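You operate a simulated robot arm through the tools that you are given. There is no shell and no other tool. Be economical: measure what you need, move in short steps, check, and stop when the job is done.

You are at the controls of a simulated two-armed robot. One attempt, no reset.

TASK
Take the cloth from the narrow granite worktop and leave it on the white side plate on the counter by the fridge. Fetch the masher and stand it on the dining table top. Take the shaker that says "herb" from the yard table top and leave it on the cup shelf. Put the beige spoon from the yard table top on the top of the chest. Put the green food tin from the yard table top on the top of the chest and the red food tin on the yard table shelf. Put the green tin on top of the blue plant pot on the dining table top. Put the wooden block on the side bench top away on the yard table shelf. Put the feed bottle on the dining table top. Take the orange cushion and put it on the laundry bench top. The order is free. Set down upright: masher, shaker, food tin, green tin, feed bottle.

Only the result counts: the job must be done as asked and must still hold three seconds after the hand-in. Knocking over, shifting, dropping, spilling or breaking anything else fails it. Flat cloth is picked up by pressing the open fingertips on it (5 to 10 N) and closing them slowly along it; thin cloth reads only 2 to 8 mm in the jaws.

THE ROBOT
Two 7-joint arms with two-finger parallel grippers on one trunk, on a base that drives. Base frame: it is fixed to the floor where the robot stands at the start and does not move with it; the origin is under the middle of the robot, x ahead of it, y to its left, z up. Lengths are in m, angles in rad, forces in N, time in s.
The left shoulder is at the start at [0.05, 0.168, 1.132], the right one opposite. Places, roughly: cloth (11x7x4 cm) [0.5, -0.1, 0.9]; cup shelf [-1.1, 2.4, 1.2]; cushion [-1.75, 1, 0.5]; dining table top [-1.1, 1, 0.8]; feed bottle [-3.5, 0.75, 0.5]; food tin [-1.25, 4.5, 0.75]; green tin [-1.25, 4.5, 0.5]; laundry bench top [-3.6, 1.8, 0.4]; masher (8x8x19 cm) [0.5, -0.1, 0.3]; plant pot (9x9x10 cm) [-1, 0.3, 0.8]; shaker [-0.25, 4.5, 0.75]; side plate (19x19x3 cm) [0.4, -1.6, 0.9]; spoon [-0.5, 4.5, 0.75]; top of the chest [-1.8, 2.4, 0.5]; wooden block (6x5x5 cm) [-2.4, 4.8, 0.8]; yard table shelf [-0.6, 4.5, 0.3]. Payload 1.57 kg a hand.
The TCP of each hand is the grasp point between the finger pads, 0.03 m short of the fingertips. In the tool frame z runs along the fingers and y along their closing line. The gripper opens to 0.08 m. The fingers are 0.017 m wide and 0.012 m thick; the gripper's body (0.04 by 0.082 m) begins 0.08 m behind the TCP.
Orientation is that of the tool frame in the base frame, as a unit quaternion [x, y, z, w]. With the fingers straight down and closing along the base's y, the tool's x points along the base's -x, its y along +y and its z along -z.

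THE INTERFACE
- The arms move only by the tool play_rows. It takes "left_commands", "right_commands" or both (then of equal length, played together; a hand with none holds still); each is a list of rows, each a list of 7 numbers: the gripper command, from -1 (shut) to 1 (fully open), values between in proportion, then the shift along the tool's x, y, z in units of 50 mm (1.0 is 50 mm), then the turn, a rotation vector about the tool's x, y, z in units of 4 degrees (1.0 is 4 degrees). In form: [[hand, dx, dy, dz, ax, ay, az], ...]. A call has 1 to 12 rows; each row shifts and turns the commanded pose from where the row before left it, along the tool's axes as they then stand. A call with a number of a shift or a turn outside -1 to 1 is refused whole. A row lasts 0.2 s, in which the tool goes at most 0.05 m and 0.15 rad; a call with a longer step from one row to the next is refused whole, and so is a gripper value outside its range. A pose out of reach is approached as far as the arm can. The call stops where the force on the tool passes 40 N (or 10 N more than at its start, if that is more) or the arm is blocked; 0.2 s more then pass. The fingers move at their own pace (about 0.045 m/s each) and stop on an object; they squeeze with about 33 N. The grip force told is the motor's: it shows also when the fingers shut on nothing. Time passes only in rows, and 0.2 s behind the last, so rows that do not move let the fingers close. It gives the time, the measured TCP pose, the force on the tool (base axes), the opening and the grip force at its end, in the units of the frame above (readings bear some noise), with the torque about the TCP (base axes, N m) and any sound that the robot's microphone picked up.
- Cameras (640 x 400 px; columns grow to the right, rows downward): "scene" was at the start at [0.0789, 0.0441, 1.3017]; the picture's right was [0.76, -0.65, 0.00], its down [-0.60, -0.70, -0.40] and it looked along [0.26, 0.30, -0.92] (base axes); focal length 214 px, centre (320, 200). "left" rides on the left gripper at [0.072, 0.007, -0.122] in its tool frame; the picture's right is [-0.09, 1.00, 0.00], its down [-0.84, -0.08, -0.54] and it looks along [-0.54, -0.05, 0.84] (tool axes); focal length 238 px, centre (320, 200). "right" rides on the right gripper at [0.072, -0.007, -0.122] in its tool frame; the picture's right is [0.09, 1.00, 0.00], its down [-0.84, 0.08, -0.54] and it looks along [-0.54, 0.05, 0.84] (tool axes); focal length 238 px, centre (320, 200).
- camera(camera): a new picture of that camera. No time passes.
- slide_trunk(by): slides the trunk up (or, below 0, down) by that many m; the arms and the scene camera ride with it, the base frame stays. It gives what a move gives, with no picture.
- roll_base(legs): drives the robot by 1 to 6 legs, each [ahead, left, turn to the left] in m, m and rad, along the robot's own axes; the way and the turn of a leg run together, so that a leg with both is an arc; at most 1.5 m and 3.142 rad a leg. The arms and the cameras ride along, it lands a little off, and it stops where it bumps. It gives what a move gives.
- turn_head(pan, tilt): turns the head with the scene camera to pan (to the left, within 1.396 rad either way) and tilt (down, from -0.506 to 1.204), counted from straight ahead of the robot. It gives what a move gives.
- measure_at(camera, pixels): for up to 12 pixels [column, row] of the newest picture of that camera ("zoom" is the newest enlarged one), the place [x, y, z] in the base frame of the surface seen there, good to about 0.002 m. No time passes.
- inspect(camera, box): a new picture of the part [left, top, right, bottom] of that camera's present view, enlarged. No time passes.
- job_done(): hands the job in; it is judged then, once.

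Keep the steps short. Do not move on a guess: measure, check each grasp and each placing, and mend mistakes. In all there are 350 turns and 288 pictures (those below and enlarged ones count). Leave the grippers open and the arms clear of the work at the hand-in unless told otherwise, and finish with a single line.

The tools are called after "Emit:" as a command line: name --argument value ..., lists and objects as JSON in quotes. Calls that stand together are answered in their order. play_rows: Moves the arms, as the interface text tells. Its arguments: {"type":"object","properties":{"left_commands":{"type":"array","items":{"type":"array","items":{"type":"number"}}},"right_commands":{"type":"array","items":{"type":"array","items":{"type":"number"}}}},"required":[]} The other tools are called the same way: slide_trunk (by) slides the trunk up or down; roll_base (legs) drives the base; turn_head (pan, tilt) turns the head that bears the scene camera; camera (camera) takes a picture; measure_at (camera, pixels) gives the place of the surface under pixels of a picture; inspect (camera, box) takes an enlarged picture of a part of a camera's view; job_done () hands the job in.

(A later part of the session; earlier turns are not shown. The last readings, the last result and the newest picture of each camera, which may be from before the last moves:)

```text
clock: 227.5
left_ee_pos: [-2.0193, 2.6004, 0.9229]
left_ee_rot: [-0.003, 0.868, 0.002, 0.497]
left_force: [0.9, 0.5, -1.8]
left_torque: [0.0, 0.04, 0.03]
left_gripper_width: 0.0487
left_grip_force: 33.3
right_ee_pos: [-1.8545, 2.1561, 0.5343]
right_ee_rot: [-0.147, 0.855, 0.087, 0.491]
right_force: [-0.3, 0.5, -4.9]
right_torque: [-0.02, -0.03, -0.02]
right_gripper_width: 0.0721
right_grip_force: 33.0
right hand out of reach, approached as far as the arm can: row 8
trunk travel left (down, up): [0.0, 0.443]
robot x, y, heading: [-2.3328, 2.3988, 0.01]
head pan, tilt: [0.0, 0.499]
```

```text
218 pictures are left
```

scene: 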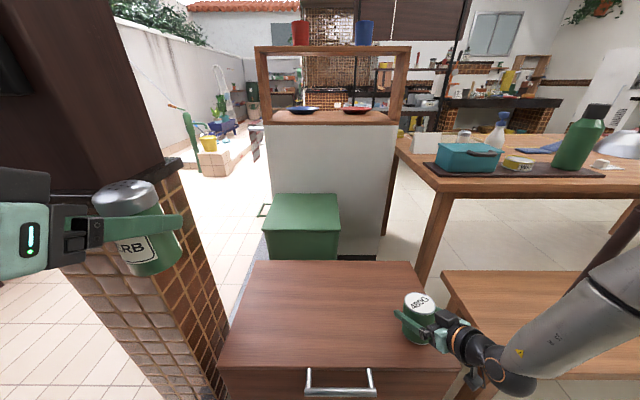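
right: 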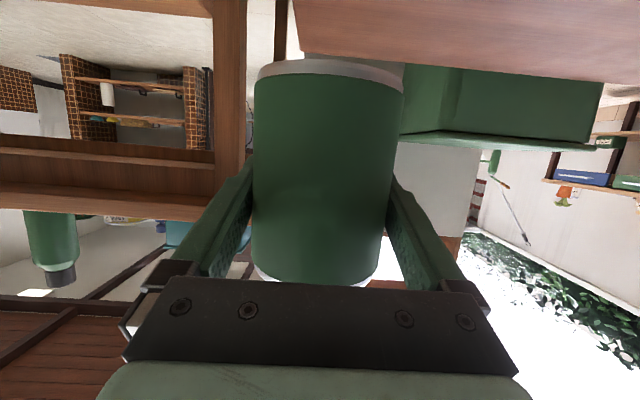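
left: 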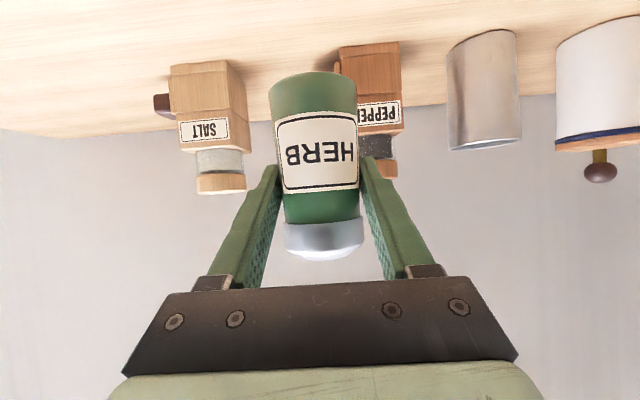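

It helped (z 0.534). Another 16° of yaw, then continue down gently.

Emit:
play_rows --right_commands '[[-1, -0.1, 0, -0.058, 0, 0, 0], [-1, 0, 0, 0, -0.866, 0, -0.5], [-1, 0, 0, 0, -0.866, 0, -0.5], [-1, 0, 0, 0, -0.866, 0, -0.5], [-1, 0, 0, 0, -0.866, 0, -0.5], [-1, 0.16, 0, 0.09, 0, 0, 0], [-1, 0.1, 0, 0.058, 0, 0, 0], [-1, 0.06, 0, 0.035, 0, 0, 0], [-1, 0, 0, 0, 0, 0, 0]]'

Emit:
inspect --camera "scene" --box '[360, 260, 500, 380]'

```text
clock: 229.5
left_ee_pos: [-2.0203, 2.6011, 0.9227]
left_ee_rot: [-0.003, 0.867, 0.002, 0.498]
left_force: [-0.1, 1.1, -0.8]
left_torque: [0.0, 0.03, -0.01]
left_gripper_width: 0.0484
left_grip_force: 33.0
right_ee_pos: [-1.8531, 2.1566, 0.5299]
right_ee_rot: [-0.264, 0.824, 0.154, 0.477]
right_force: [1.8, -2.6, 19.0]
right_torque: [0.18, -0.42, -0.07]
right_gripper_width: 0.0719
right_grip_force: 32.8
right hand out of reach, approached as far as the arm can: row 8
trunk travel left (down, up): [0.0, 0.443]
robot x, y, heading: [-2.3327, 2.397, 0.005]
head pan, tilt: [0.0, 0.499]
```

```text
3.33 times, centred on (430, 320) of scene
```

zoom: 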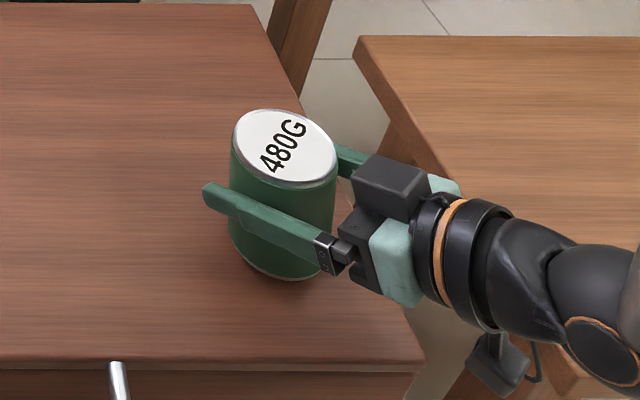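

The tin's low edge is in contact (≈20 N). I open just slightly so it settles flat, then open fully.

Emit:
play_rows --right_commands '[[0.82, 0, 0, 0, 0, 0, 0], [0.84, 0, 0, 0, 0, 0, 0], [0.86, 0, 0, 0, 0, 0, 0], [0.9, 0, 0, 0, 0, 0, 0], [1, 0, 0, 0, 0, 0, 0], [1, 0, 0, 0, 0, 0, 0]]'

Emit:
inspect --camera "scene" --box '[360, 260, 500, 380]'

Emit:
camera --camera "right"

```text
clock: 230.9
left_ee_pos: [-2.0182, 2.6002, 0.9233]
left_ee_rot: [-0.004, 0.868, 0.003, 0.497]
left_force: [0.4, -0.1, -0.6]
left_torque: [-0.03, 0.0, 0.0]
left_gripper_width: 0.0486
left_grip_force: 33.2
right_ee_pos: [-1.8561, 2.1555, 0.5267]
right_ee_rot: [-0.264, 0.826, 0.154, 0.474]
right_force: [0.0, 0.8, 0.5]
right_torque: [-0.04, 0.01, 0.02]
right_gripper_width: 0.0802
right_grip_force: 0.1
trunk travel left (down, up): [0.0, 0.443]
robot x, y, heading: [-2.3314, 2.3996, 0.01]
head pan, tilt: [0.0, 0.499]
```

```text
3.33 times, centred on (430, 320) of scene
```

zoom: 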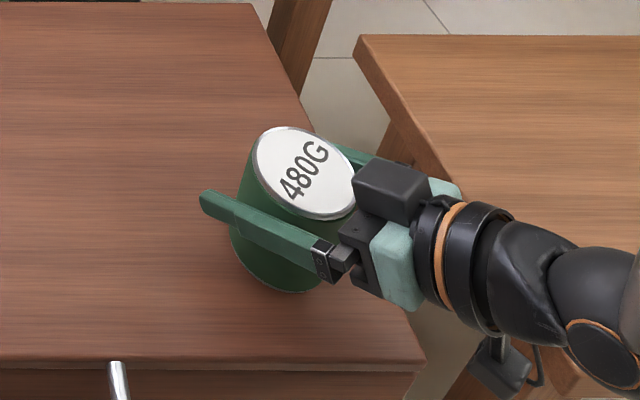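

```text
215 pictures are left
```

right: 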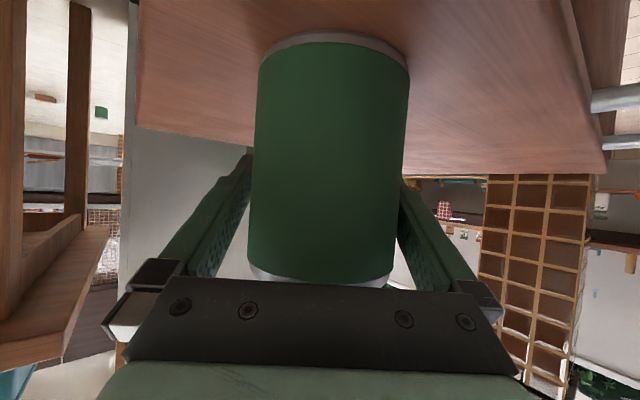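

Emit:
measure_at --camera "right" --pixels '[[330, 60], [330, 100], [330, 150], [330, 200], [330, 250], [330, 270], [260, 100], [400, 100]]'

Emit:
measure_at --camera "zoom" --pixels '[[285, 140], [330, 205], [270, 165], [340, 165], [305, 175], [290, 285]]'

```text
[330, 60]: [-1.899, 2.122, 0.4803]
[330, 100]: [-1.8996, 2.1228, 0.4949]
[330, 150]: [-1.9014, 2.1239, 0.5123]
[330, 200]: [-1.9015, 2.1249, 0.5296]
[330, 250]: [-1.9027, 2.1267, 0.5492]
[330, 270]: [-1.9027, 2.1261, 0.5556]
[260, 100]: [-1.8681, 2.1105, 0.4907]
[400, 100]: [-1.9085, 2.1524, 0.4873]
```

```text
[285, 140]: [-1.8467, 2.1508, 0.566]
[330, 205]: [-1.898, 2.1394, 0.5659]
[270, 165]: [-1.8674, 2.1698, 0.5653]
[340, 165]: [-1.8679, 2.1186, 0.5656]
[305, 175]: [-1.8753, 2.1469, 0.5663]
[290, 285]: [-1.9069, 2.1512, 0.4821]
```

The top face measures level at z=0.566 — the tin is upright on the chest at about [-1.872,2.145]. I withdraw straight back along the tool axis.

Emit:
play_rows --right_commands '[[1, 0, 0, -0.5, 0, 0, 0], [1, 0, 0, -0.7, 0, 0, 0], [1, 0, 0, -0.8, 0, 0, 0], [1, 0, 0, -0.6, 0, 0, 0], [1, 0, 0, 0, 0, 0, 0]]'

Emit:
camera --camera "scene"

```text
clock: 232.1
left_ee_pos: [-2.0197, 2.5999, 0.9232]
left_ee_rot: [-0.004, 0.868, 0.003, 0.497]
left_force: [-0.1, -0.9, -1.4]
left_torque: [-0.02, -0.01, 0.01]
left_gripper_width: 0.0483
left_grip_force: 33.1
right_ee_pos: [-1.947, 2.1003, 0.5894]
right_ee_rot: [-0.264, 0.826, 0.155, 0.474]
right_force: [0.2, 0.5, 0.2]
right_torque: [0.02, -0.01, -0.01]
right_gripper_width: 0.0799
right_grip_force: 0.0
right hand out of reach, approached as far as the arm can: row 4
trunk travel left (down, up): [0.0, 0.443]
robot x, y, heading: [-2.3338, 2.4037, 0.011]
head pan, tilt: [0.0, 0.499]
```

```text
214 pictures are left
```

scene: 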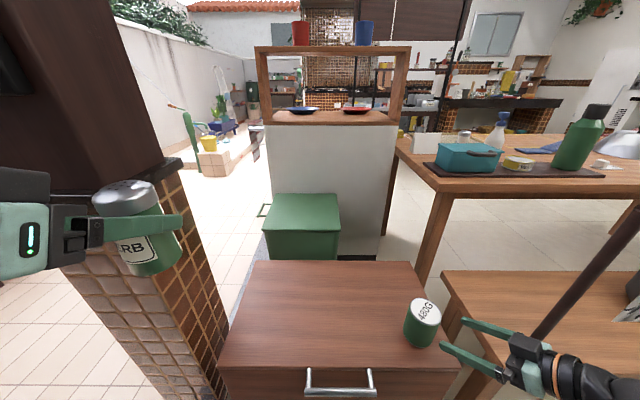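

The tin stands well. I back away and look at the bench with the cushions.

Emit:
roll_base --legs '[[-0.3, 0, 0]]'

Emit:
turn_head --pan -0.8 --tilt 0.5

Emit:
camera --camera "scene"

```text
clock: 234.1
left_ee_pos: [-2.315, 2.5965, 0.9217]
left_ee_rot: [-0.002, 0.868, 0.002, 0.497]
left_force: [-0.4, -0.8, -0.8]
left_torque: [0.02, 0.0, 0.02]
left_gripper_width: 0.0484
left_grip_force: 32.7
right_ee_pos: [-2.2449, 2.0954, 0.5888]
right_ee_rot: [-0.261, 0.826, 0.153, 0.475]
right_force: [-0.1, -0.3, 0.4]
right_torque: [0.0, -0.03, -0.03]
right_gripper_width: 0.0798
right_grip_force: 0.0
trunk travel left (down, up): [0.0, 0.443]
robot x, y, heading: [-2.6289, 2.4005, 0.001]
head pan, tilt: [0.0, 0.499]
```

```text
clock: 235.2
left_ee_pos: [-2.314, 2.5973, 0.9233]
left_ee_rot: [-0.001, 0.868, 0.001, 0.497]
left_force: [0.1, 0.2, -0.9]
left_torque: [0.0, 0.03, -0.03]
left_gripper_width: 0.0483
left_grip_force: 33.3
right_ee_pos: [-2.2435, 2.0953, 0.5892]
right_ee_rot: [-0.262, 0.826, 0.154, 0.474]
right_force: [-0.5, 0.3, -0.6]
right_torque: [-0.02, 0.02, 0.01]
right_gripper_width: 0.0801
right_grip_force: 0.0
trunk travel left (down, up): [0.0, 0.443]
robot x, y, heading: [-2.6289, 2.3983, -0.001]
head pan, tilt: [-0.799, 0.499]
```

```text
213 pictures are left
```

scene: 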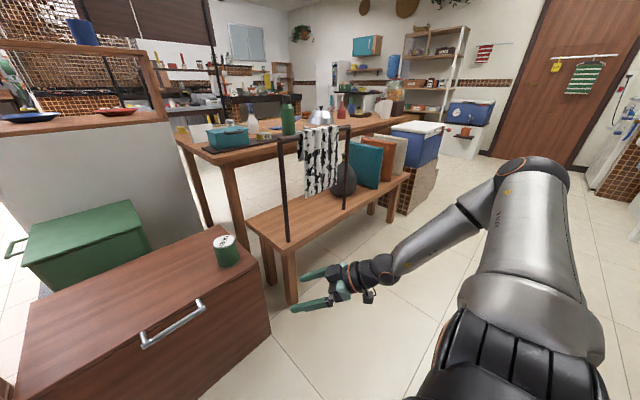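

Emit:
inspect --camera "scene" --box '[260, 110, 460, 260]'

Emit:
measure_at --camera "scene" --pixels '[[365, 165], [381, 145], [381, 180], [390, 160], [400, 150], [350, 145], [375, 143], [389, 139], [405, 137], [340, 205], [345, 180], [400, 180]]'

```text
2.67 times, centred on (360, 185) of scene
```

zoom: 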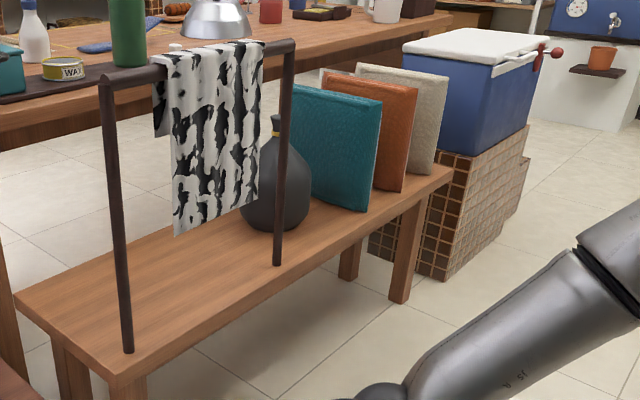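

```text
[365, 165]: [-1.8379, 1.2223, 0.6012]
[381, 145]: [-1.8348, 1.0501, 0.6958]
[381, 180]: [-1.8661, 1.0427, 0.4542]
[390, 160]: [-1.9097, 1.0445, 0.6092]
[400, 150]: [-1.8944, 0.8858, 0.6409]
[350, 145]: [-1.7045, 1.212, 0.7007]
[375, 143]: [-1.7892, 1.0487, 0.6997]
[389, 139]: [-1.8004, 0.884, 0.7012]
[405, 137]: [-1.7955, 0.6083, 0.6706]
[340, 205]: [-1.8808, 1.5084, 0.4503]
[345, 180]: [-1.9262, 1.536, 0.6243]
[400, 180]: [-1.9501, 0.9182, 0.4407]
```

The orange cushion stands on edge between the teal and white ones (top z≈0.70, y≈1.0). I raise the trunk and bring the right hand back to pointing down: undo yaw, then pitch.

Emit:
slide_trunk --by 0.25

Emit:
play_rows --right_commands '[[1, 0, 0, 0, 0.866, 0, 0.5], [1, 0, 0, 0, 0.866, 0, 0.5], [1, 0, 0, 0, 0.866, 0, 0.5], [1, 0, 0, 0, 0.866, 0, 0.5], [1, 0, 0, 0, 0.866, 0, 0.5], [1, 0, 0, 0, 0.866, 0, 0.5], [1, 0, 0, 0, 0.866, 0, 0.5], [1, 0, 0, 0, 0.866, 0, 0.5], [1, 0, 0, 0, 0.866, 0, 0.5], [1, 0, 0, 0, 0, 1, 0], [1, 0, 0, 0, 0, 1, 0], [1, 0, 0, 0, 0, 1, 0]]'

Emit:
play_rows --right_commands '[[1, 0, 0, 0, 0, 1, 0], [1, 0, 0, 0, 0, 1, 0], [1, 0, 0, 0, 0, 1, 0], [1, 0, 0, 0, 0, 1, 0], [1, 0, 0, 0, 0, 1, 0], [1, 0, 0, 0, 0, 1, 0], [1, 0, 0, 0, 0, 1, 0], [1, 0, 0, 0, 0, 1, 0], [1, 0, 0, 0, 0, 1, 0], [1, 0, 0, 0, 0, 1, 0], [1, 0, 0, 0, 0, 1, 0], [1, 0, 0, 0, 0, 1, 0]]'

```text
clock: 237.8
left_ee_pos: [-2.3142, 2.5968, 1.1719]
left_ee_rot: [-0.002, 0.868, 0.002, 0.497]
left_force: [-0.5, -0.5, -1.4]
left_torque: [-0.01, -0.02, 0.01]
left_gripper_width: 0.0483
left_grip_force: 32.9
right_ee_pos: [-2.2457, 2.0959, 0.8391]
right_ee_rot: [-0.261, 0.827, 0.153, 0.474]
right_force: [0.4, 0.2, -0.8]
right_torque: [-0.03, 0.01, 0.02]
right_gripper_width: 0.0801
right_grip_force: 0.0
trunk travel left (down, up): [-0.25, 0.193]
robot x, y, heading: [-2.6275, 2.3981, -0.002]
head pan, tilt: [-0.799, 0.499]
```

```text
clock: 240.4
left_ee_pos: [-2.3149, 2.5979, 1.1735]
left_ee_rot: [-0.002, 0.868, 0.001, 0.497]
left_force: [-0.4, 0.0, -1.6]
left_torque: [0.0, 0.01, -0.01]
left_gripper_width: 0.0483
left_grip_force: 32.6
right_ee_pos: [-2.2461, 2.0957, 0.8395]
right_ee_rot: [0.006, 0.915, -0.001, 0.404]
right_force: [0.3, 0.2, -0.3]
right_torque: [-0.01, 0.03, 0.01]
right_gripper_width: 0.0801
right_grip_force: 0.0
trunk travel left (down, up): [-0.25, 0.193]
robot x, y, heading: [-2.6352, 2.3984, 0.006]
head pan, tilt: [-0.799, 0.499]
```

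```text
clock: 243.0
left_ee_pos: [-2.315, 2.5976, 1.1736]
left_ee_rot: [-0.002, 0.868, 0.002, 0.497]
left_force: [0.6, -0.7, -1.5]
left_torque: [-0.01, -0.01, 0.01]
left_gripper_width: 0.0482
left_grip_force: 32.8
right_ee_pos: [-2.2444, 2.0961, 0.8394]
right_ee_rot: [0.007, 1.0, 0.001, -0.003]
right_force: [-0.2, 0.3, 0.7]
right_torque: [0.01, 0.02, -0.02]
right_gripper_width: 0.08
right_grip_force: 0.1
trunk travel left (down, up): [-0.25, 0.193]
robot x, y, heading: [-2.6312, 2.397, 0.003]
head pan, tilt: [-0.799, 0.499]
```

Tool points down again. I drive right so the hand is level with the orange cushion (y≈1.02), keeping clear of the rack, and look.

Emit:
roll_base --legs '[[0, -1.07, 0]]'

Emit:
camera --camera "scene"

```text
clock: 248.6
left_ee_pos: [-2.3049, 1.5278, 1.1734]
left_ee_rot: [-0.009, 0.868, 0.005, 0.497]
left_force: [-0.5, 0.6, -1.6]
left_torque: [-0.02, 0.01, 0.03]
left_gripper_width: 0.0486
left_grip_force: 32.8
right_ee_pos: [-2.2273, 1.0268, 0.8391]
right_ee_rot: [-0.004, 1.0, 0.001, -0.003]
right_force: [-0.1, 0.6, -0.4]
right_torque: [0.0, -0.01, 0.01]
right_gripper_width: 0.08
right_grip_force: 0.1
trunk travel left (down, up): [-0.25, 0.193]
robot x, y, heading: [-2.6182, 1.3227, 0.024]
head pan, tilt: [-0.799, 0.499]
```

```text
211 pictures are left
```

scene: 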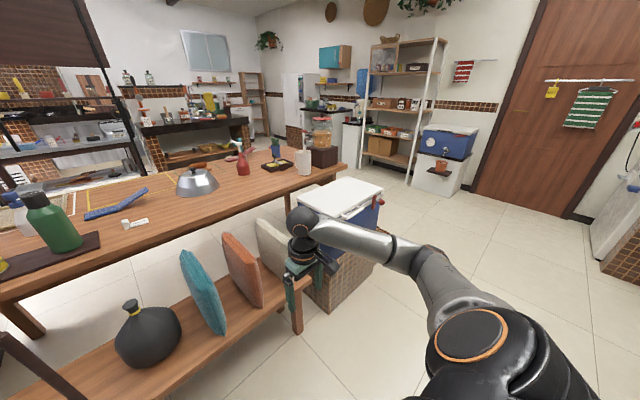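

Emit:
inspect --camera "scene" --box '[170, 200, 320, 340]'

```text
2.86 times, centred on (245, 270) of scene
```

zoom: 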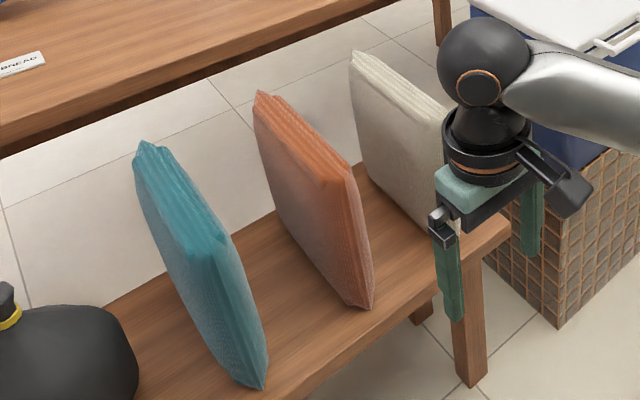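

Emit:
measure_at --camera "zoom" --pixels '[[260, 95], [275, 95], [330, 170], [315, 175], [347, 165], [365, 235], [355, 260], [372, 260], [225, 260], [205, 250], [360, 300], [420, 110]]'

```text
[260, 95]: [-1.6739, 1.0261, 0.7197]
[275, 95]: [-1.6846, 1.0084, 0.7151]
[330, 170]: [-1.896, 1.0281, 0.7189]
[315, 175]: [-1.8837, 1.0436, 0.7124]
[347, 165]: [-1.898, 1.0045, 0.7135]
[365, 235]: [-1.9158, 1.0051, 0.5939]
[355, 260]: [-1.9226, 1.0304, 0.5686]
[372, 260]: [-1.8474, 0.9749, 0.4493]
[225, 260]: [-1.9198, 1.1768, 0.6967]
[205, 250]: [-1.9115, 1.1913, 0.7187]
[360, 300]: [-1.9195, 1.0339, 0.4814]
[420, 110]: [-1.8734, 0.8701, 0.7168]
```

Orange cushion: x -1.92..-1.67, y≈1.00–1.045, top z 0.72. Gaps to neighbours are >10 cm. I drive ahead 0.33, arm still above.

Emit:
roll_base --legs '[[0.0, 0, -0.02], [0.33, 0, 0]]'

Emit:
play_rows --right_commands '[[1, -0.7, 0, 0, 0, 0, 0], [1, -0.7, 0, 0, 0, 0, 0], [1, -0.6, 0, 0, 0, 0, 0], [1, 0, 0, 0, 0, 0, 0]]'

Emit:
camera --camera "right"

```text
clock: 251.1
left_ee_pos: [-1.9781, 1.5208, 1.1726]
left_ee_rot: [-0.001, 0.868, 0.001, 0.497]
left_force: [-0.2, -0.1, -0.7]
left_torque: [-0.01, 0.02, 0.04]
left_gripper_width: 0.0482
left_grip_force: 32.9
right_ee_pos: [-1.9072, 1.0189, 0.8391]
right_ee_rot: [0.007, 1.0, 0.001, -0.004]
right_force: [-0.3, -0.8, 0.3]
right_torque: [0.02, -0.02, 0.04]
right_gripper_width: 0.0798
right_grip_force: 0.0
trunk travel left (down, up): [-0.25, 0.193]
robot x, y, heading: [-2.294, 1.3201, -0.003]
head pan, tilt: [-0.799, 0.499]
```

```text
clock: 252.1
left_ee_pos: [-1.9772, 1.5207, 1.1716]
left_ee_rot: [-0.001, 0.867, 0.001, 0.498]
left_force: [-0.2, 0.2, -2.4]
left_torque: [-0.02, 0.03, -0.01]
left_gripper_width: 0.0484
left_grip_force: 33.4
right_ee_pos: [-1.8064, 1.0198, 0.8398]
right_ee_rot: [0.006, 1.0, 0.001, -0.002]
right_force: [0.4, 0.2, 0.4]
right_torque: [-0.02, -0.04, -0.01]
right_gripper_width: 0.0801
right_grip_force: 0.1
trunk travel left (down, up): [-0.25, 0.193]
robot x, y, heading: [-2.2927, 1.3251, 0.003]
head pan, tilt: [-0.799, 0.499]
```

```text
209 pictures are left
```

right: 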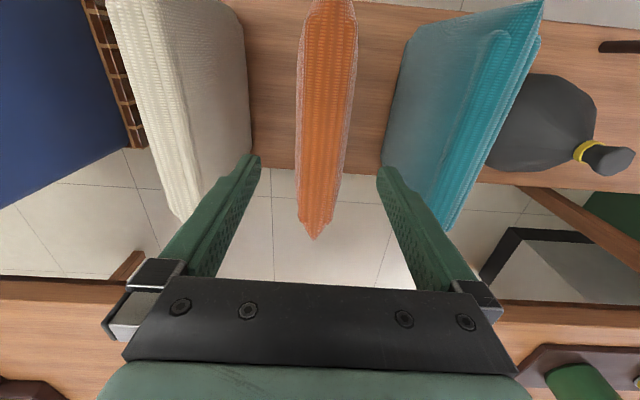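

Cushion is centred between the fingers. Lower 0.165, close, and lift.

Emit:
play_rows --right_commands '[[1, 0, 0, 0.9, 0, 0, 0], [1, 0, 0, 0.9, 0, 0, 0], [1, 0, 0, 0.9, 0, 0, 0], [1, 0, 0, 0.6, 0, 0, 0], [1, 0, 0, 0, 0, 0, 0], [-1, 0, 0, 0, 0, 0, 0], [-1, 0, 0, 0, 0, 0, 0], [-1, 0, 0, 0, 0, 0, 0], [-1, 0, 0, 0, 0, 0, 0], [-1, 0, 0, 0, 0, 0, 0], [-1, 0, 0, -0.5, 0, 0, 0], [-1, 0, 0, 0, 0, 0, 0]]'

Emit:
camera --camera "right"

```text
clock: 254.7
left_ee_pos: [-1.977, 1.5205, 1.1718]
left_ee_rot: [-0.001, 0.868, 0.0, 0.497]
left_force: [-0.2, -0.3, -1.3]
left_torque: [-0.02, -0.01, 0.03]
left_gripper_width: 0.0483
left_grip_force: 33.0
right_ee_pos: [-1.8099, 1.019, 0.7002]
right_ee_rot: [0.007, 1.0, 0.001, -0.003]
right_force: [-0.5, -0.1, -2.4]
right_torque: [-0.03, 0.04, -0.01]
right_gripper_width: 0.0694
right_grip_force: 33.0
trunk travel left (down, up): [-0.25, 0.193]
robot x, y, heading: [-2.2953, 1.3236, -0.004]
head pan, tilt: [-0.799, 0.499]
```

```text
208 pictures are left
```

right: 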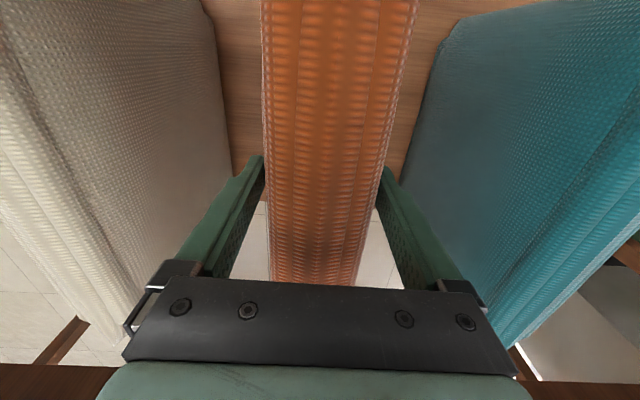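

Held (69 mm, 2.4 N). I lift 10 cm more, then back out.

Emit:
play_rows --right_commands '[[-1, 0, 0, -0.8, 0, 0, 0], [-1, 0, 0, -0.8, 0, 0, 0], [-1, 0, 0, -0.8, 0, 0, 0], [-1, 0, 0, 0, 0, 0, 0]]'

Emit:
roll_base --legs '[[-0.45, 0, 0]]'

Emit:
turn_head --pan -0.6 --tilt 0.6

Emit:
camera --camera "scene"

```text
clock: 255.7
left_ee_pos: [-1.9762, 1.5208, 1.1722]
left_ee_rot: [-0.001, 0.868, 0.001, 0.496]
left_force: [0.0, 0.3, -2.0]
left_torque: [-0.01, -0.02, 0.0]
left_gripper_width: 0.0484
left_grip_force: 33.3
right_ee_pos: [-1.8091, 1.02, 0.8177]
right_ee_rot: [0.007, 1.0, 0.0, -0.004]
right_force: [0.2, 0.3, -2.3]
right_torque: [0.01, 0.05, 0.0]
right_gripper_width: 0.0697
right_grip_force: 33.2
trunk travel left (down, up): [-0.25, 0.193]
robot x, y, heading: [-2.2893, 1.3201, -0.002]
head pan, tilt: [-0.799, 0.499]
```

```text
clock: 258.4
left_ee_pos: [-2.4274, 1.5206, 1.1736]
left_ee_rot: [0.003, 0.868, -0.002, 0.497]
left_force: [-0.6, -0.1, -1.0]
left_torque: [0.02, 0.0, 0.02]
left_gripper_width: 0.0485
left_grip_force: 33.4
right_ee_pos: [-2.2636, 1.0177, 0.818]
right_ee_rot: [0.01, 1.0, 0.002, -0.003]
right_force: [-0.2, -0.2, -1.9]
right_torque: [-0.01, 0.03, -0.03]
right_gripper_width: 0.0696
right_grip_force: 33.2
trunk travel left (down, up): [-0.25, 0.193]
robot x, y, heading: [-2.7475, 1.3242, -0.005]
head pan, tilt: [-0.799, 0.499]
```

```text
clock: 259.1
left_ee_pos: [-2.4263, 1.5199, 1.1721]
left_ee_rot: [0.003, 0.867, -0.001, 0.498]
left_force: [-0.4, -0.9, -1.9]
left_torque: [-0.02, -0.01, -0.01]
left_gripper_width: 0.0483
left_grip_force: 33.1
right_ee_pos: [-2.2636, 1.0193, 0.8169]
right_ee_rot: [0.01, 1.0, 0.001, -0.003]
right_force: [1.1, -0.3, -2.6]
right_torque: [0.0, 0.02, 0.01]
right_gripper_width: 0.0695
right_grip_force: 33.0
trunk travel left (down, up): [-0.25, 0.193]
robot x, y, heading: [-2.7474, 1.3228, -0.011]
head pan, tilt: [-0.6, 0.6]
```

```text
207 pictures are left
```

scene: 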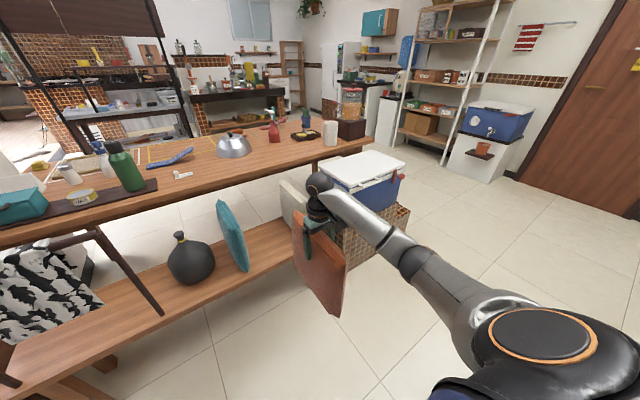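

Cushion is out. I move ahead a bit for clearance and turn right 180° to face the laundry bench.

Emit:
roll_base --legs '[[0.15, 0, 0], [0, 0, -1.57], [0, 0, -1.55]]'

Emit:
turn_head --pan -0.3 --tilt 0.6

Emit:
camera --camera "scene"

```text
clock: 268.2
left_ee_pos: [-2.9235, 1.1402, 1.1725]
left_ee_rot: [0.867, -0.019, -0.497, -0.011]
left_force: [0.8, -0.3, -1.5]
left_torque: [-0.04, -0.02, 0.01]
left_gripper_width: 0.0482
left_grip_force: 33.3
right_ee_pos: [-3.0685, 1.6484, 0.8177]
right_ee_rot: [1.0, -0.03, 0.004, 0.001]
right_force: [-0.6, -0.6, -2.8]
right_torque: [-0.01, -0.09, 0.01]
right_gripper_width: 0.0763
right_grip_force: 32.9
trunk travel left (down, up): [-0.25, 0.193]
robot x, y, heading: [-2.5966, 1.319, 3.096]
head pan, tilt: [-0.6, 0.6]
```

```text
clock: 269.0
left_ee_pos: [-2.9228, 1.1403, 1.1726]
left_ee_rot: [0.868, -0.019, -0.497, -0.01]
left_force: [0.0, 0.1, -0.6]
left_torque: [-0.02, -0.02, -0.03]
left_gripper_width: 0.0482
left_grip_force: 32.8
right_ee_pos: [-3.0689, 1.6477, 0.8179]
right_ee_rot: [1.0, -0.031, 0.004, 0.001]
right_force: [0.6, 0.2, -2.9]
right_torque: [0.05, -0.08, 0.04]
right_gripper_width: 0.0763
right_grip_force: 33.1
trunk travel left (down, up): [-0.25, 0.193]
robot x, y, heading: [-2.6007, 1.3206, 3.096]
head pan, tilt: [-0.3, 0.6]
```

```text
206 pictures are left
```

scene: 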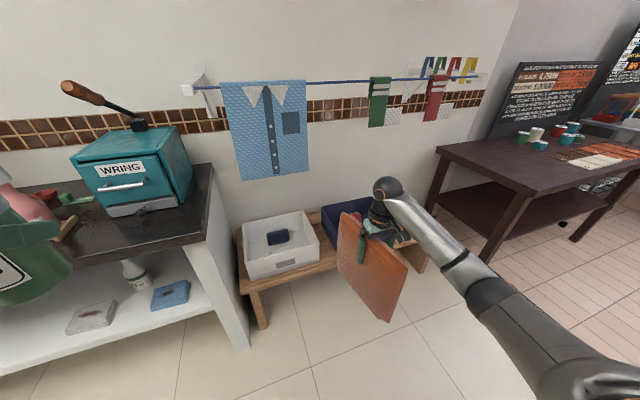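

The cushion twisted a little in the grip (76 mm) but is held. I drive right 0.5 toward the bench and look at the free space.

Emit:
roll_base --legs '[[0, -0.5, 0]]'

Emit:
camera --camera "scene"

Emit:
camera --camera "right"

```text
clock: 271.9
left_ee_pos: [-2.9018, 1.6343, 1.1723]
left_ee_rot: [0.867, -0.018, -0.497, -0.009]
left_force: [0.0, 0.5, -1.4]
left_torque: [-0.03, -0.04, -0.02]
left_gripper_width: 0.0483
left_grip_force: 32.7
right_ee_pos: [-3.0488, 2.1411, 0.8181]
right_ee_rot: [1.0, -0.027, 0.004, 0.001]
right_force: [0.7, 0.1, -2.2]
right_torque: [0.01, -0.09, 0.0]
right_gripper_width: 0.0761
right_grip_force: 32.9
trunk travel left (down, up): [-0.25, 0.193]
robot x, y, heading: [-2.5741, 1.8195, 3.101]
head pan, tilt: [-0.3, 0.6]
```

```text
205 pictures are left
```

scene: 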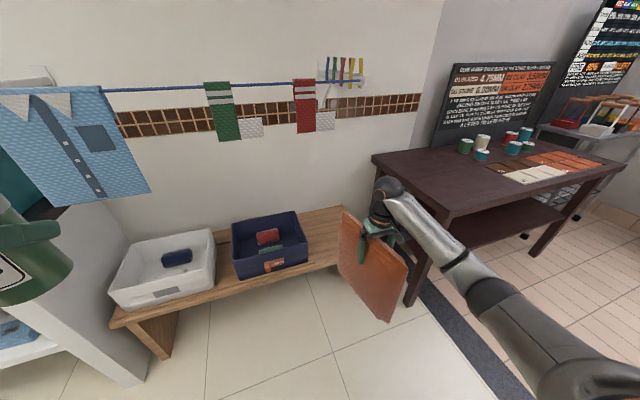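

```text
204 pictures are left
```

right: 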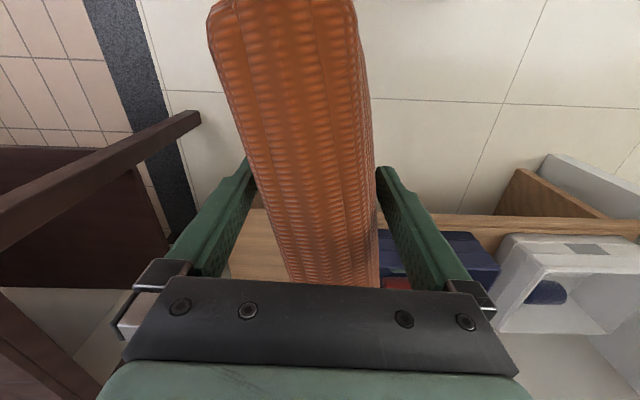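

Emit:
measure_at --camera "scene" --pixels '[[325, 225], [305, 262], [310, 240], [345, 210], [325, 265], [340, 255], [300, 212], [385, 180], [375, 160], [235, 280], [270, 285]]'

Emit:
measure_at --camera "right" --pixels '[[200, 112], [250, 240], [400, 222], [470, 232], [560, 222], [60, 200], [240, 255]]'

```text
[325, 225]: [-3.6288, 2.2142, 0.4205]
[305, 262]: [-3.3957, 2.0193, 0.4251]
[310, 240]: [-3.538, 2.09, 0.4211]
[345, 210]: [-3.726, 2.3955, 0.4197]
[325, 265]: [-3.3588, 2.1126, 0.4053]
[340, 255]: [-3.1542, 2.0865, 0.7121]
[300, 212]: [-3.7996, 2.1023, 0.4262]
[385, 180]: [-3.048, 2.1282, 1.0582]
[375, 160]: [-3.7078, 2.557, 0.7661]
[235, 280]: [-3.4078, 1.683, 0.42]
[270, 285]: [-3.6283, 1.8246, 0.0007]
```

```text
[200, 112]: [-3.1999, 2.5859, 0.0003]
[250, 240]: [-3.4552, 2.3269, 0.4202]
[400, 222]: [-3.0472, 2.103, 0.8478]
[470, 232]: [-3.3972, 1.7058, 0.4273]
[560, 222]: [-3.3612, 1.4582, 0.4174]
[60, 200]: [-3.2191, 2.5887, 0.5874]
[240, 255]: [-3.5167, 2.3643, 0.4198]
```

Bench top is z=0.42; free area y 2.09–2.42, x -3.8…-3.36. The cushion will stand there on its edge as it did before. I drive right 0.12 and ahead 0.40.

Emit:
roll_base --legs '[[0, -0.125, 0.04], [0.4, 0, 0]]'

Emit:
camera --camera "scene"

```text
clock: 275.3
left_ee_pos: [-3.2935, 1.7461, 1.1729]
left_ee_rot: [0.868, 0.001, -0.497, 0.001]
left_force: [-0.6, 0.4, -1.6]
left_torque: [-0.03, -0.01, 0.0]
left_gripper_width: 0.0483
left_grip_force: 32.8
right_ee_pos: [-3.4613, 2.247, 0.8173]
right_ee_rot: [1.0, -0.007, 0.003, 0.001]
right_force: [-0.4, 0.1, -2.5]
right_torque: [0.02, -0.07, -0.02]
right_gripper_width: 0.0759
right_grip_force: 32.8
trunk travel left (down, up): [-0.25, 0.193]
robot x, y, heading: [-2.9716, 1.9443, -3.142]
head pan, tilt: [-0.3, 0.6]
```

```text
203 pictures are left
```

scene: 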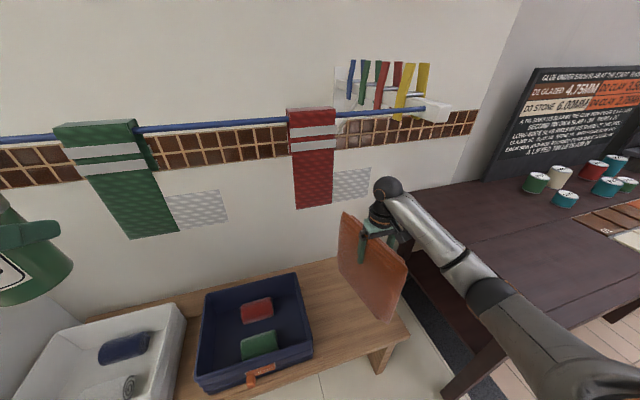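

Emit:
measure_at --camera "scene" --pixels '[[385, 190], [430, 230], [470, 280], [510, 320], [560, 360], [455, 385], [345, 300], [400, 330], [375, 300]]'

```text
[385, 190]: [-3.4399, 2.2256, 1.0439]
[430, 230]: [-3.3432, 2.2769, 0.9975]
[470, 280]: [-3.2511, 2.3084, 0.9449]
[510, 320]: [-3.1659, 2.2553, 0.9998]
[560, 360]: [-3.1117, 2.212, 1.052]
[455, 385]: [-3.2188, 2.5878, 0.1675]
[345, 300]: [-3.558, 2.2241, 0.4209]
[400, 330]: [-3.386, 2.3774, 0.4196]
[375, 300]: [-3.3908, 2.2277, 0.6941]
```

Elbow is clear of the dark table. I extend 5 cm forward and lower to contact.

Emit:
play_rows --right_commands '[[-1, -0.6, 0, 0, 0, 0, 0], [-1, -0.5, 0, 0, 0, 0, 0], [-1, 0, 0, 0.9, 0, 0, 0], [-1, 0, 0, 0.9, 0, 0, 0], [-1, 0, 0, 0.9, 0, 0, 0], [-1, 0, 0, 0.3, 0, 0, 0], [-1, 0, 0, 0.2, 0, 0, 0], [-1, 0, 0, 0, 0, 0, 0]]'

Emit:
camera --camera "scene"

```text
clock: 277.1
left_ee_pos: [-3.2929, 1.7449, 1.1721]
left_ee_rot: [0.868, 0.001, -0.497, 0.001]
left_force: [0.1, 0.6, -1.5]
left_torque: [-0.01, -0.01, 0.02]
left_gripper_width: 0.0483
left_grip_force: 32.8
right_ee_pos: [-3.5146, 2.2458, 0.6577]
right_ee_rot: [1.0, -0.005, 0.003, 0.001]
right_force: [0.1, 0.3, -2.3]
right_torque: [0.01, -0.1, -0.02]
right_gripper_width: 0.0755
right_grip_force: 33.2
trunk travel left (down, up): [-0.25, 0.193]
robot x, y, heading: [-2.9808, 1.9438, -3.141]
head pan, tilt: [-0.3, 0.6]
```

```text
202 pictures are left
```

scene: 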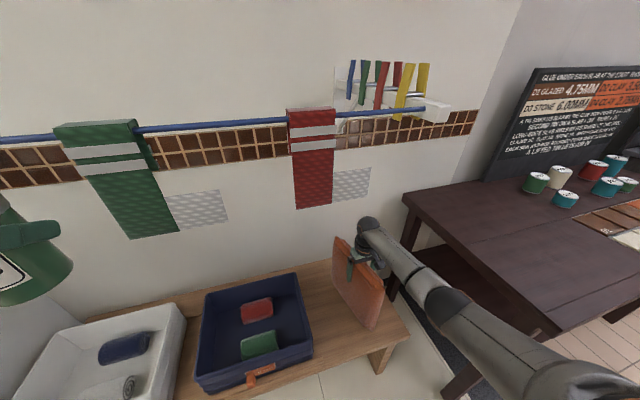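

Emit:
play_rows --right_commands '[[-1, 0, 0, 0.15, 0, 0, 0], [-1, 0, 0, 0.15, 0, 0, 0], [-1, 0, 0, 0.1, 0, 0, 0], [-1, 0, 0, 0.1, 0, 0, 0], [-1, 0, 0, 0, 0, 0, 0]]'

Emit:
inspect --camera "scene" --box '[280, 200, 440, 380]'

```text
clock: 278.0
left_ee_pos: [-3.2914, 1.7448, 1.1736]
left_ee_rot: [0.868, 0.0, -0.497, 0.0]
left_force: [-0.1, 0.9, -2.1]
left_torque: [-0.01, -0.01, -0.01]
left_gripper_width: 0.0482
left_grip_force: 33.0
right_ee_pos: [-3.5165, 2.2464, 0.6438]
right_ee_rot: [1.0, -0.004, -0.002, 0.002]
right_force: [3.6, -1.1, 17.7]
right_torque: [0.08, -0.74, 0.33]
right_gripper_width: 0.0752
right_grip_force: 32.9
trunk travel left (down, up): [-0.25, 0.193]
robot x, y, heading: [-2.9753, 1.9396, 3.141]
head pan, tilt: [-0.3, 0.6]
stopped in row 4 (right hand): the force on the tool passed its limit (the readings are from after the stop); the commanded pose is now the measured one
```

```text
2.22 times, centred on (360, 290) of scene
```

zoom: 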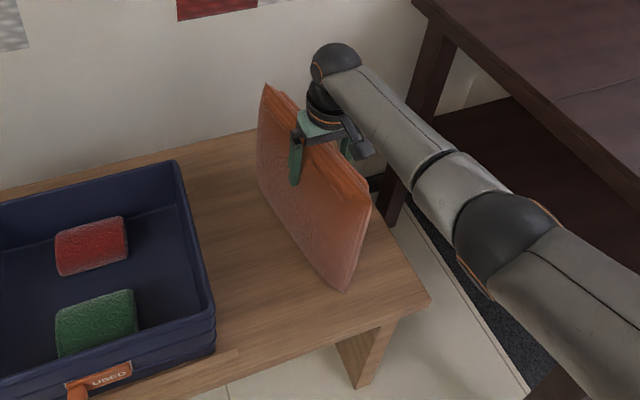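

Bottom touches (18 N). I ease up 3 mm, open slowly, and watch.

Emit:
play_rows --right_commands '[[-1, 0, 0, -0.06, 0, 0, 0], [0.9, 0, 0, 0, 0, 0, 0], [1, 0, 0, 0, 0, 0, 0], [1, 0, 0, 0, 0, 0, 0], [1, 0, 0, 0, 0, 0, 0], [1, 0, 0, 0, 0, 0, 0]]'

Emit:
inspect --camera "scene" --box '[280, 200, 440, 380]'

Emit:
camera --camera "right"

```text
clock: 279.4
left_ee_pos: [-3.2925, 1.7452, 1.1725]
left_ee_rot: [0.868, 0.0, -0.497, 0.001]
left_force: [-0.7, 0.6, -1.3]
left_torque: [-0.03, 0.0, 0.01]
left_gripper_width: 0.0482
left_grip_force: 32.9
right_ee_pos: [-3.518, 2.2464, 0.6432]
right_ee_rot: [1.0, -0.005, 0.0, 0.001]
right_force: [0.4, -0.5, -0.2]
right_torque: [-0.01, 0.0, 0.01]
right_gripper_width: 0.0801
right_grip_force: 0.1
trunk travel left (down, up): [-0.25, 0.193]
robot x, y, heading: [-2.9734, 1.9446, -3.143]
head pan, tilt: [-0.3, 0.6]
```

```text
2.22 times, centred on (360, 290) of scene
```

zoom: 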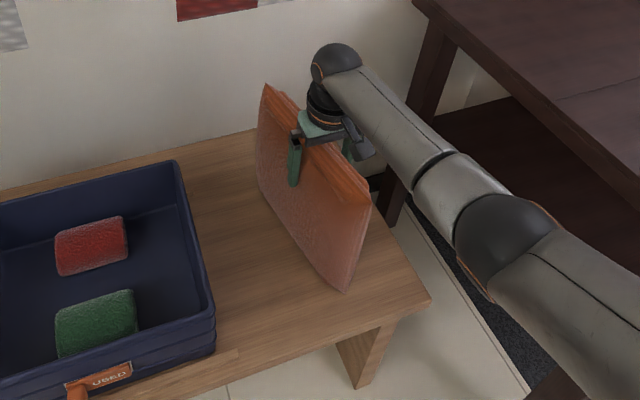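

```text
199 pictures are left
```

right: 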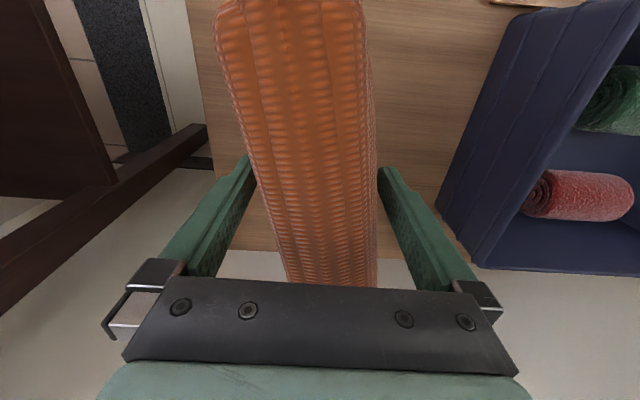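

The cushion stands by itself. The fingers sit askew to it by about 10°, so I turn the tool to match, then rise slowly.

Emit:
play_rows --right_commands '[[1, 0, 0, 0, 0, 0, -0.8], [1, 0, 0, 0, 0, 0, -0.8], [1, 0, 0, 0, 0, 0, -0.8], [1, 0, 0, -0.2, 0, 0, 0], [1, 0, 0, -0.3, 0, 0, 0], [1, 0, 0, -0.4, 0, 0, 0], [1, 0, 0, -0.5, 0, 0, 0], [1, 0, 0, -0.8, 0, 0, 0], [1, 0, 0, -0.8, 0, 0, 0], [1, 0, 0, 0, 0, 0, 0]]'

Emit:
camera --camera "scene"

Emit:
camera --camera "right"

```text
clock: 281.6
left_ee_pos: [-3.2931, 1.7461, 1.173]
left_ee_rot: [0.868, 0.0, -0.497, 0.0]
left_force: [0.4, 0.2, -0.9]
left_torque: [0.03, 0.04, -0.03]
left_gripper_width: 0.048
left_grip_force: 32.8
right_ee_pos: [-3.5157, 2.2473, 0.7941]
right_ee_rot: [0.997, 0.078, 0.0, 0.001]
right_force: [-0.6, 0.1, 0.3]
right_torque: [-0.02, 0.01, 0.01]
right_gripper_width: 0.0796
right_grip_force: 0.1
trunk travel left (down, up): [-0.25, 0.193]
robot x, y, heading: [-2.9799, 1.9433, -3.139]
head pan, tilt: [-0.3, 0.6]
```

```text
198 pictures are left
```

scene: 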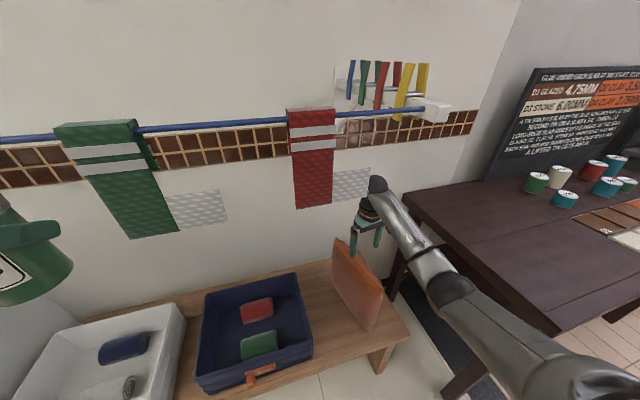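

```text
197 pictures are left
```

right: 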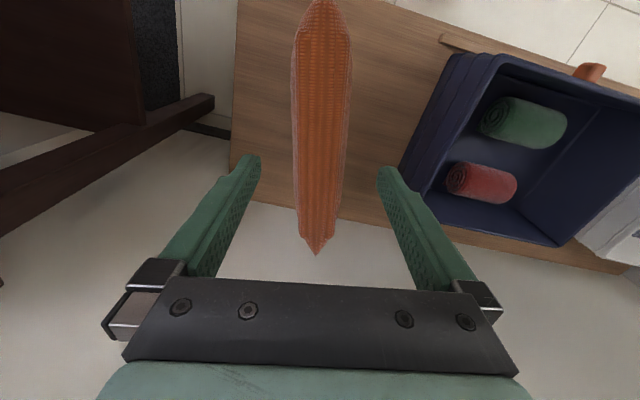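

The cushion stands on the bench. Next the feed bottle at about [-3.5,0.75,0.5]; I back off, drive left, and look at the counter's lower shelf.

Emit:
roll_base --legs '[[-0.4, 0, 0], [0, 0.85, 0]]'

Emit:
turn_head --pan 0.0 --tilt 0.6

Emit:
camera --camera "scene"

```text
clock: 288.3
left_ee_pos: [-2.8867, 0.8825, 1.1727]
left_ee_rot: [0.868, 0.005, -0.497, 0.004]
left_force: [0.6, -0.7, -1.2]
left_torque: [-0.02, -0.03, 0.01]
left_gripper_width: 0.0483
left_grip_force: 33.3
right_ee_pos: [-3.1136, 1.3835, 0.7934]
right_ee_rot: [0.997, 0.083, 0.0, 0.002]
right_force: [-0.3, -0.4, -0.2]
right_torque: [0.03, 0.03, 0.01]
right_gripper_width: 0.08
right_grip_force: 0.0
trunk travel left (down, up): [-0.25, 0.193]
robot x, y, heading: [-2.571, 1.0785, -3.134]
head pan, tilt: [-0.3, 0.6]
```

```text
clock: 289.1
left_ee_pos: [-2.8861, 0.8827, 1.1722]
left_ee_rot: [0.868, 0.004, -0.497, 0.003]
left_force: [-0.4, 0.2, -2.4]
left_torque: [0.0, -0.03, 0.0]
left_gripper_width: 0.0483
left_grip_force: 32.9
right_ee_pos: [-3.1157, 1.3832, 0.7931]
right_ee_rot: [0.997, 0.082, 0.0, 0.001]
right_force: [0.9, 0.3, 0.3]
right_torque: [-0.03, 0.0, -0.01]
right_gripper_width: 0.0799
right_grip_force: 0.0
trunk travel left (down, up): [-0.25, 0.193]
robot x, y, heading: [-2.574, 1.0834, -3.134]
head pan, tilt: [0.0, 0.6]
```

```text
196 pictures are left
```

scene: 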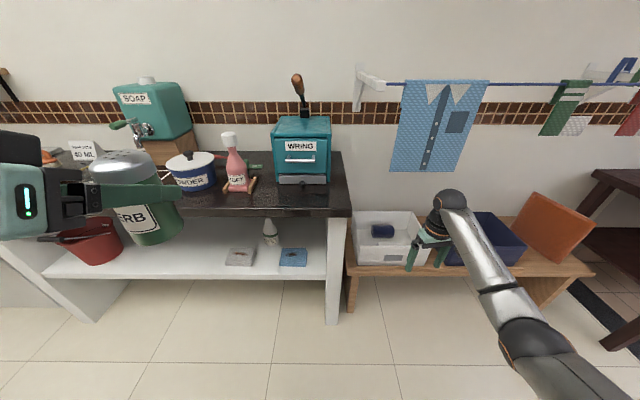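

Emit:
inspect --camera "scene" --box '[200, 190, 360, 300]'

Emit:
measure_at --camera "scene" --pixels '[[269, 225], [270, 240], [264, 238], [276, 238], [268, 245], [240, 257], [292, 257], [278, 262], [280, 213], [255, 275], [269, 214], [280, 253]]'

```text
3.64 times, centred on (280, 245) of scene
```

zoom: 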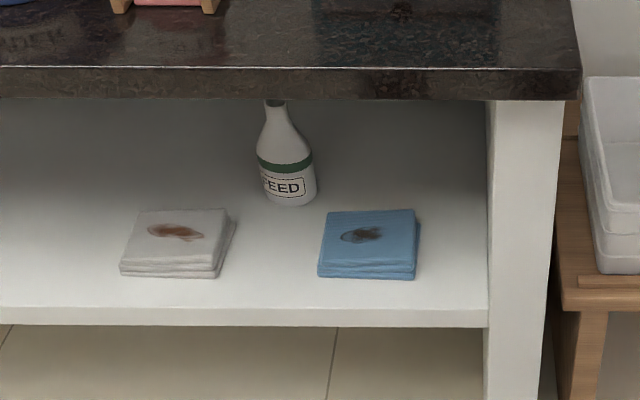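

```text
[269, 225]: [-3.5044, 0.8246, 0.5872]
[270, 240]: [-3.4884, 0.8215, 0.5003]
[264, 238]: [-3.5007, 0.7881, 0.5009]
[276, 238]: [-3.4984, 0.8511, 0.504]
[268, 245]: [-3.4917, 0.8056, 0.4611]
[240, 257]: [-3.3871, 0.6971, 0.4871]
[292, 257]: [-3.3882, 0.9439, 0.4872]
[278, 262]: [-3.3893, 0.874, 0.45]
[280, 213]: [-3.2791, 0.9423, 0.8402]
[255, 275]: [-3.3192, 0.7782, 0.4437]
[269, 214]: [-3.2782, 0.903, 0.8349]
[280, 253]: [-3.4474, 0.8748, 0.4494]
```

The feed bottle is at about [-3.525,0.82], deep under the counter, best for the left arm. So I deliver the shaker first: turn to face -y, reverse north through the corridor, then go left toward the cup shelf's yard side.

Emit:
roll_base --legs '[[0, 0, 1.565], [-1.35, 0, 0], [-1.3, 0, 0], [0, 1.25, 0]]'

Emit:
slide_trunk --by 0.193

Emit:
turn_head --pan 0.3 --tilt 0.5

Emit:
camera --camera "scene"

```text
clock: 311.6
left_ee_pos: [-1.1079, 3.3766, 1.1724]
left_ee_rot: [0.618, 0.609, -0.354, 0.35]
left_force: [0.2, 0.5, -1.3]
left_torque: [0.05, 0.04, -0.03]
left_gripper_width: 0.0481
left_grip_force: 32.4
right_ee_pos: [-1.6134, 3.1625, 0.7931]
right_ee_rot: [0.655, 0.756, 0.001, 0.0]
right_force: [-0.4, 0.0, -0.3]
right_torque: [-0.01, 0.0, -0.02]
right_gripper_width: 0.0801
right_grip_force: 0.0
trunk travel left (down, up): [-0.25, 0.193]
robot x, y, heading: [-1.3029, 3.699, -1.584]
head pan, tilt: [0.0, 0.6]
```

```text
clock: 313.7
left_ee_pos: [-1.1083, 3.3758, 1.3657]
left_ee_rot: [0.618, 0.609, -0.354, 0.349]
left_force: [-0.3, -0.1, -1.8]
left_torque: [0.03, -0.02, 0.03]
left_gripper_width: 0.048
left_grip_force: 33.2
right_ee_pos: [-1.6134, 3.1618, 0.9856]
right_ee_rot: [0.654, 0.756, 0.001, 0.0]
right_force: [-0.8, 0.5, -0.3]
right_torque: [-0.01, 0.01, 0.01]
right_gripper_width: 0.0801
right_grip_force: 0.0
trunk travel left (down, up): [-0.443, 0.0]
robot x, y, heading: [-1.3017, 3.6974, -1.583]
head pan, tilt: [0.0, 0.6]
```

```text
clock: 314.5
left_ee_pos: [-1.1089, 3.3775, 1.3652]
left_ee_rot: [0.618, 0.609, -0.354, 0.349]
left_force: [-0.2, 1.0, -1.6]
left_torque: [0.02, -0.02, 0.0]
left_gripper_width: 0.0481
left_grip_force: 32.6
right_ee_pos: [-1.6141, 3.1622, 0.9853]
right_ee_rot: [0.654, 0.756, 0.002, 0.0]
right_force: [-0.5, -0.6, -0.3]
right_torque: [0.0, 0.02, 0.02]
right_gripper_width: 0.08
right_grip_force: 0.0
trunk travel left (down, up): [-0.443, 0.0]
robot x, y, heading: [-1.3042, 3.6956, -1.587]
head pan, tilt: [0.3, 0.499]
```

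```text
194 pictures are left
```

scene: 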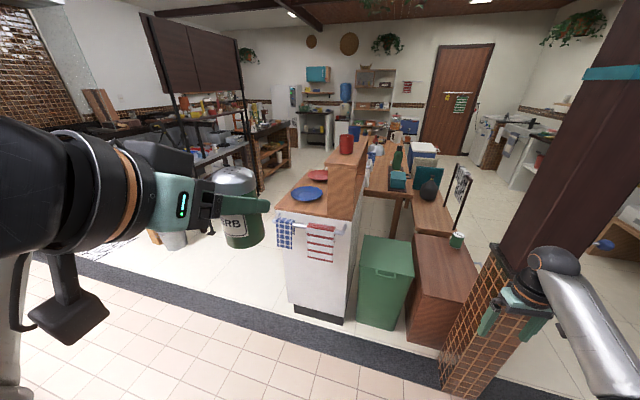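

I retract and raise the right hand away from the pillar, and measure the cup shelf.

Emit:
play_rows --right_commands '[[1, 0.8, 0, -0.5, 0, 0, 0], [1, 0.8, 0, -0.5, 0, 0, 0], [1, 0.8, 0, -0.5, 0, 0, 0], [1, 0.6, 0.5, -0.5, 0, 0, 0], [1, 0, 0, 0, 0, 0, 0]]'

Emit:
inspect --camera "scene" --box '[260, 110, 420, 230]'

Emit:
measure_at --camera "scene" --pixels '[[340, 160], [330, 160], [355, 160], [350, 150], [360, 145], [347, 145], [345, 163], [362, 155]]'

```text
clock: 315.7
left_ee_pos: [-1.1094, 3.3783, 1.3644]
left_ee_rot: [0.618, 0.61, -0.353, 0.35]
left_force: [-0.6, -0.2, -1.2]
left_torque: [0.02, -0.01, 0.01]
left_gripper_width: 0.0482
left_grip_force: 32.9
right_ee_pos: [-1.6108, 3.3147, 1.0864]
right_ee_rot: [0.655, 0.756, 0.001, 0.0]
right_force: [-0.7, 0.6, 0.4]
right_torque: [0.02, 0.0, 0.01]
right_gripper_width: 0.0799
right_grip_force: 0.0
trunk travel left (down, up): [-0.443, 0.0]
robot x, y, heading: [-1.3047, 3.6934, -1.582]
head pan, tilt: [0.3, 0.499]
```

```text
3.33 times, centred on (340, 170) of scene
```

zoom: 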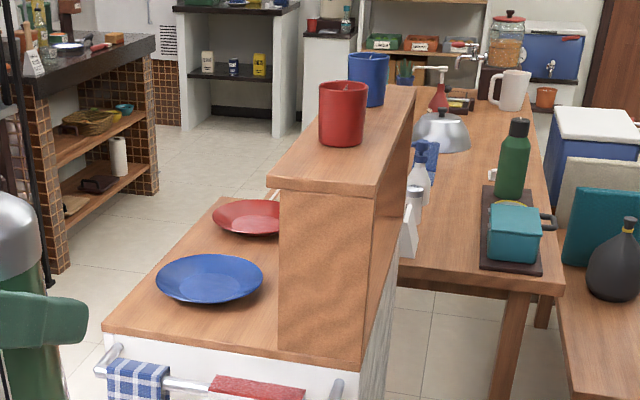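

```text
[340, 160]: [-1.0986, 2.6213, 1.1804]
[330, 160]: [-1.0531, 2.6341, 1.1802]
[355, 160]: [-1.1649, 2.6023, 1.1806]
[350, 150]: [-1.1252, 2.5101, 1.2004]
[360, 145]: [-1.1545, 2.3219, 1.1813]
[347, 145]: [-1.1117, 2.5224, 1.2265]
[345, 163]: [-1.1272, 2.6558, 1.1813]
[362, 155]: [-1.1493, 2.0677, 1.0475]
```

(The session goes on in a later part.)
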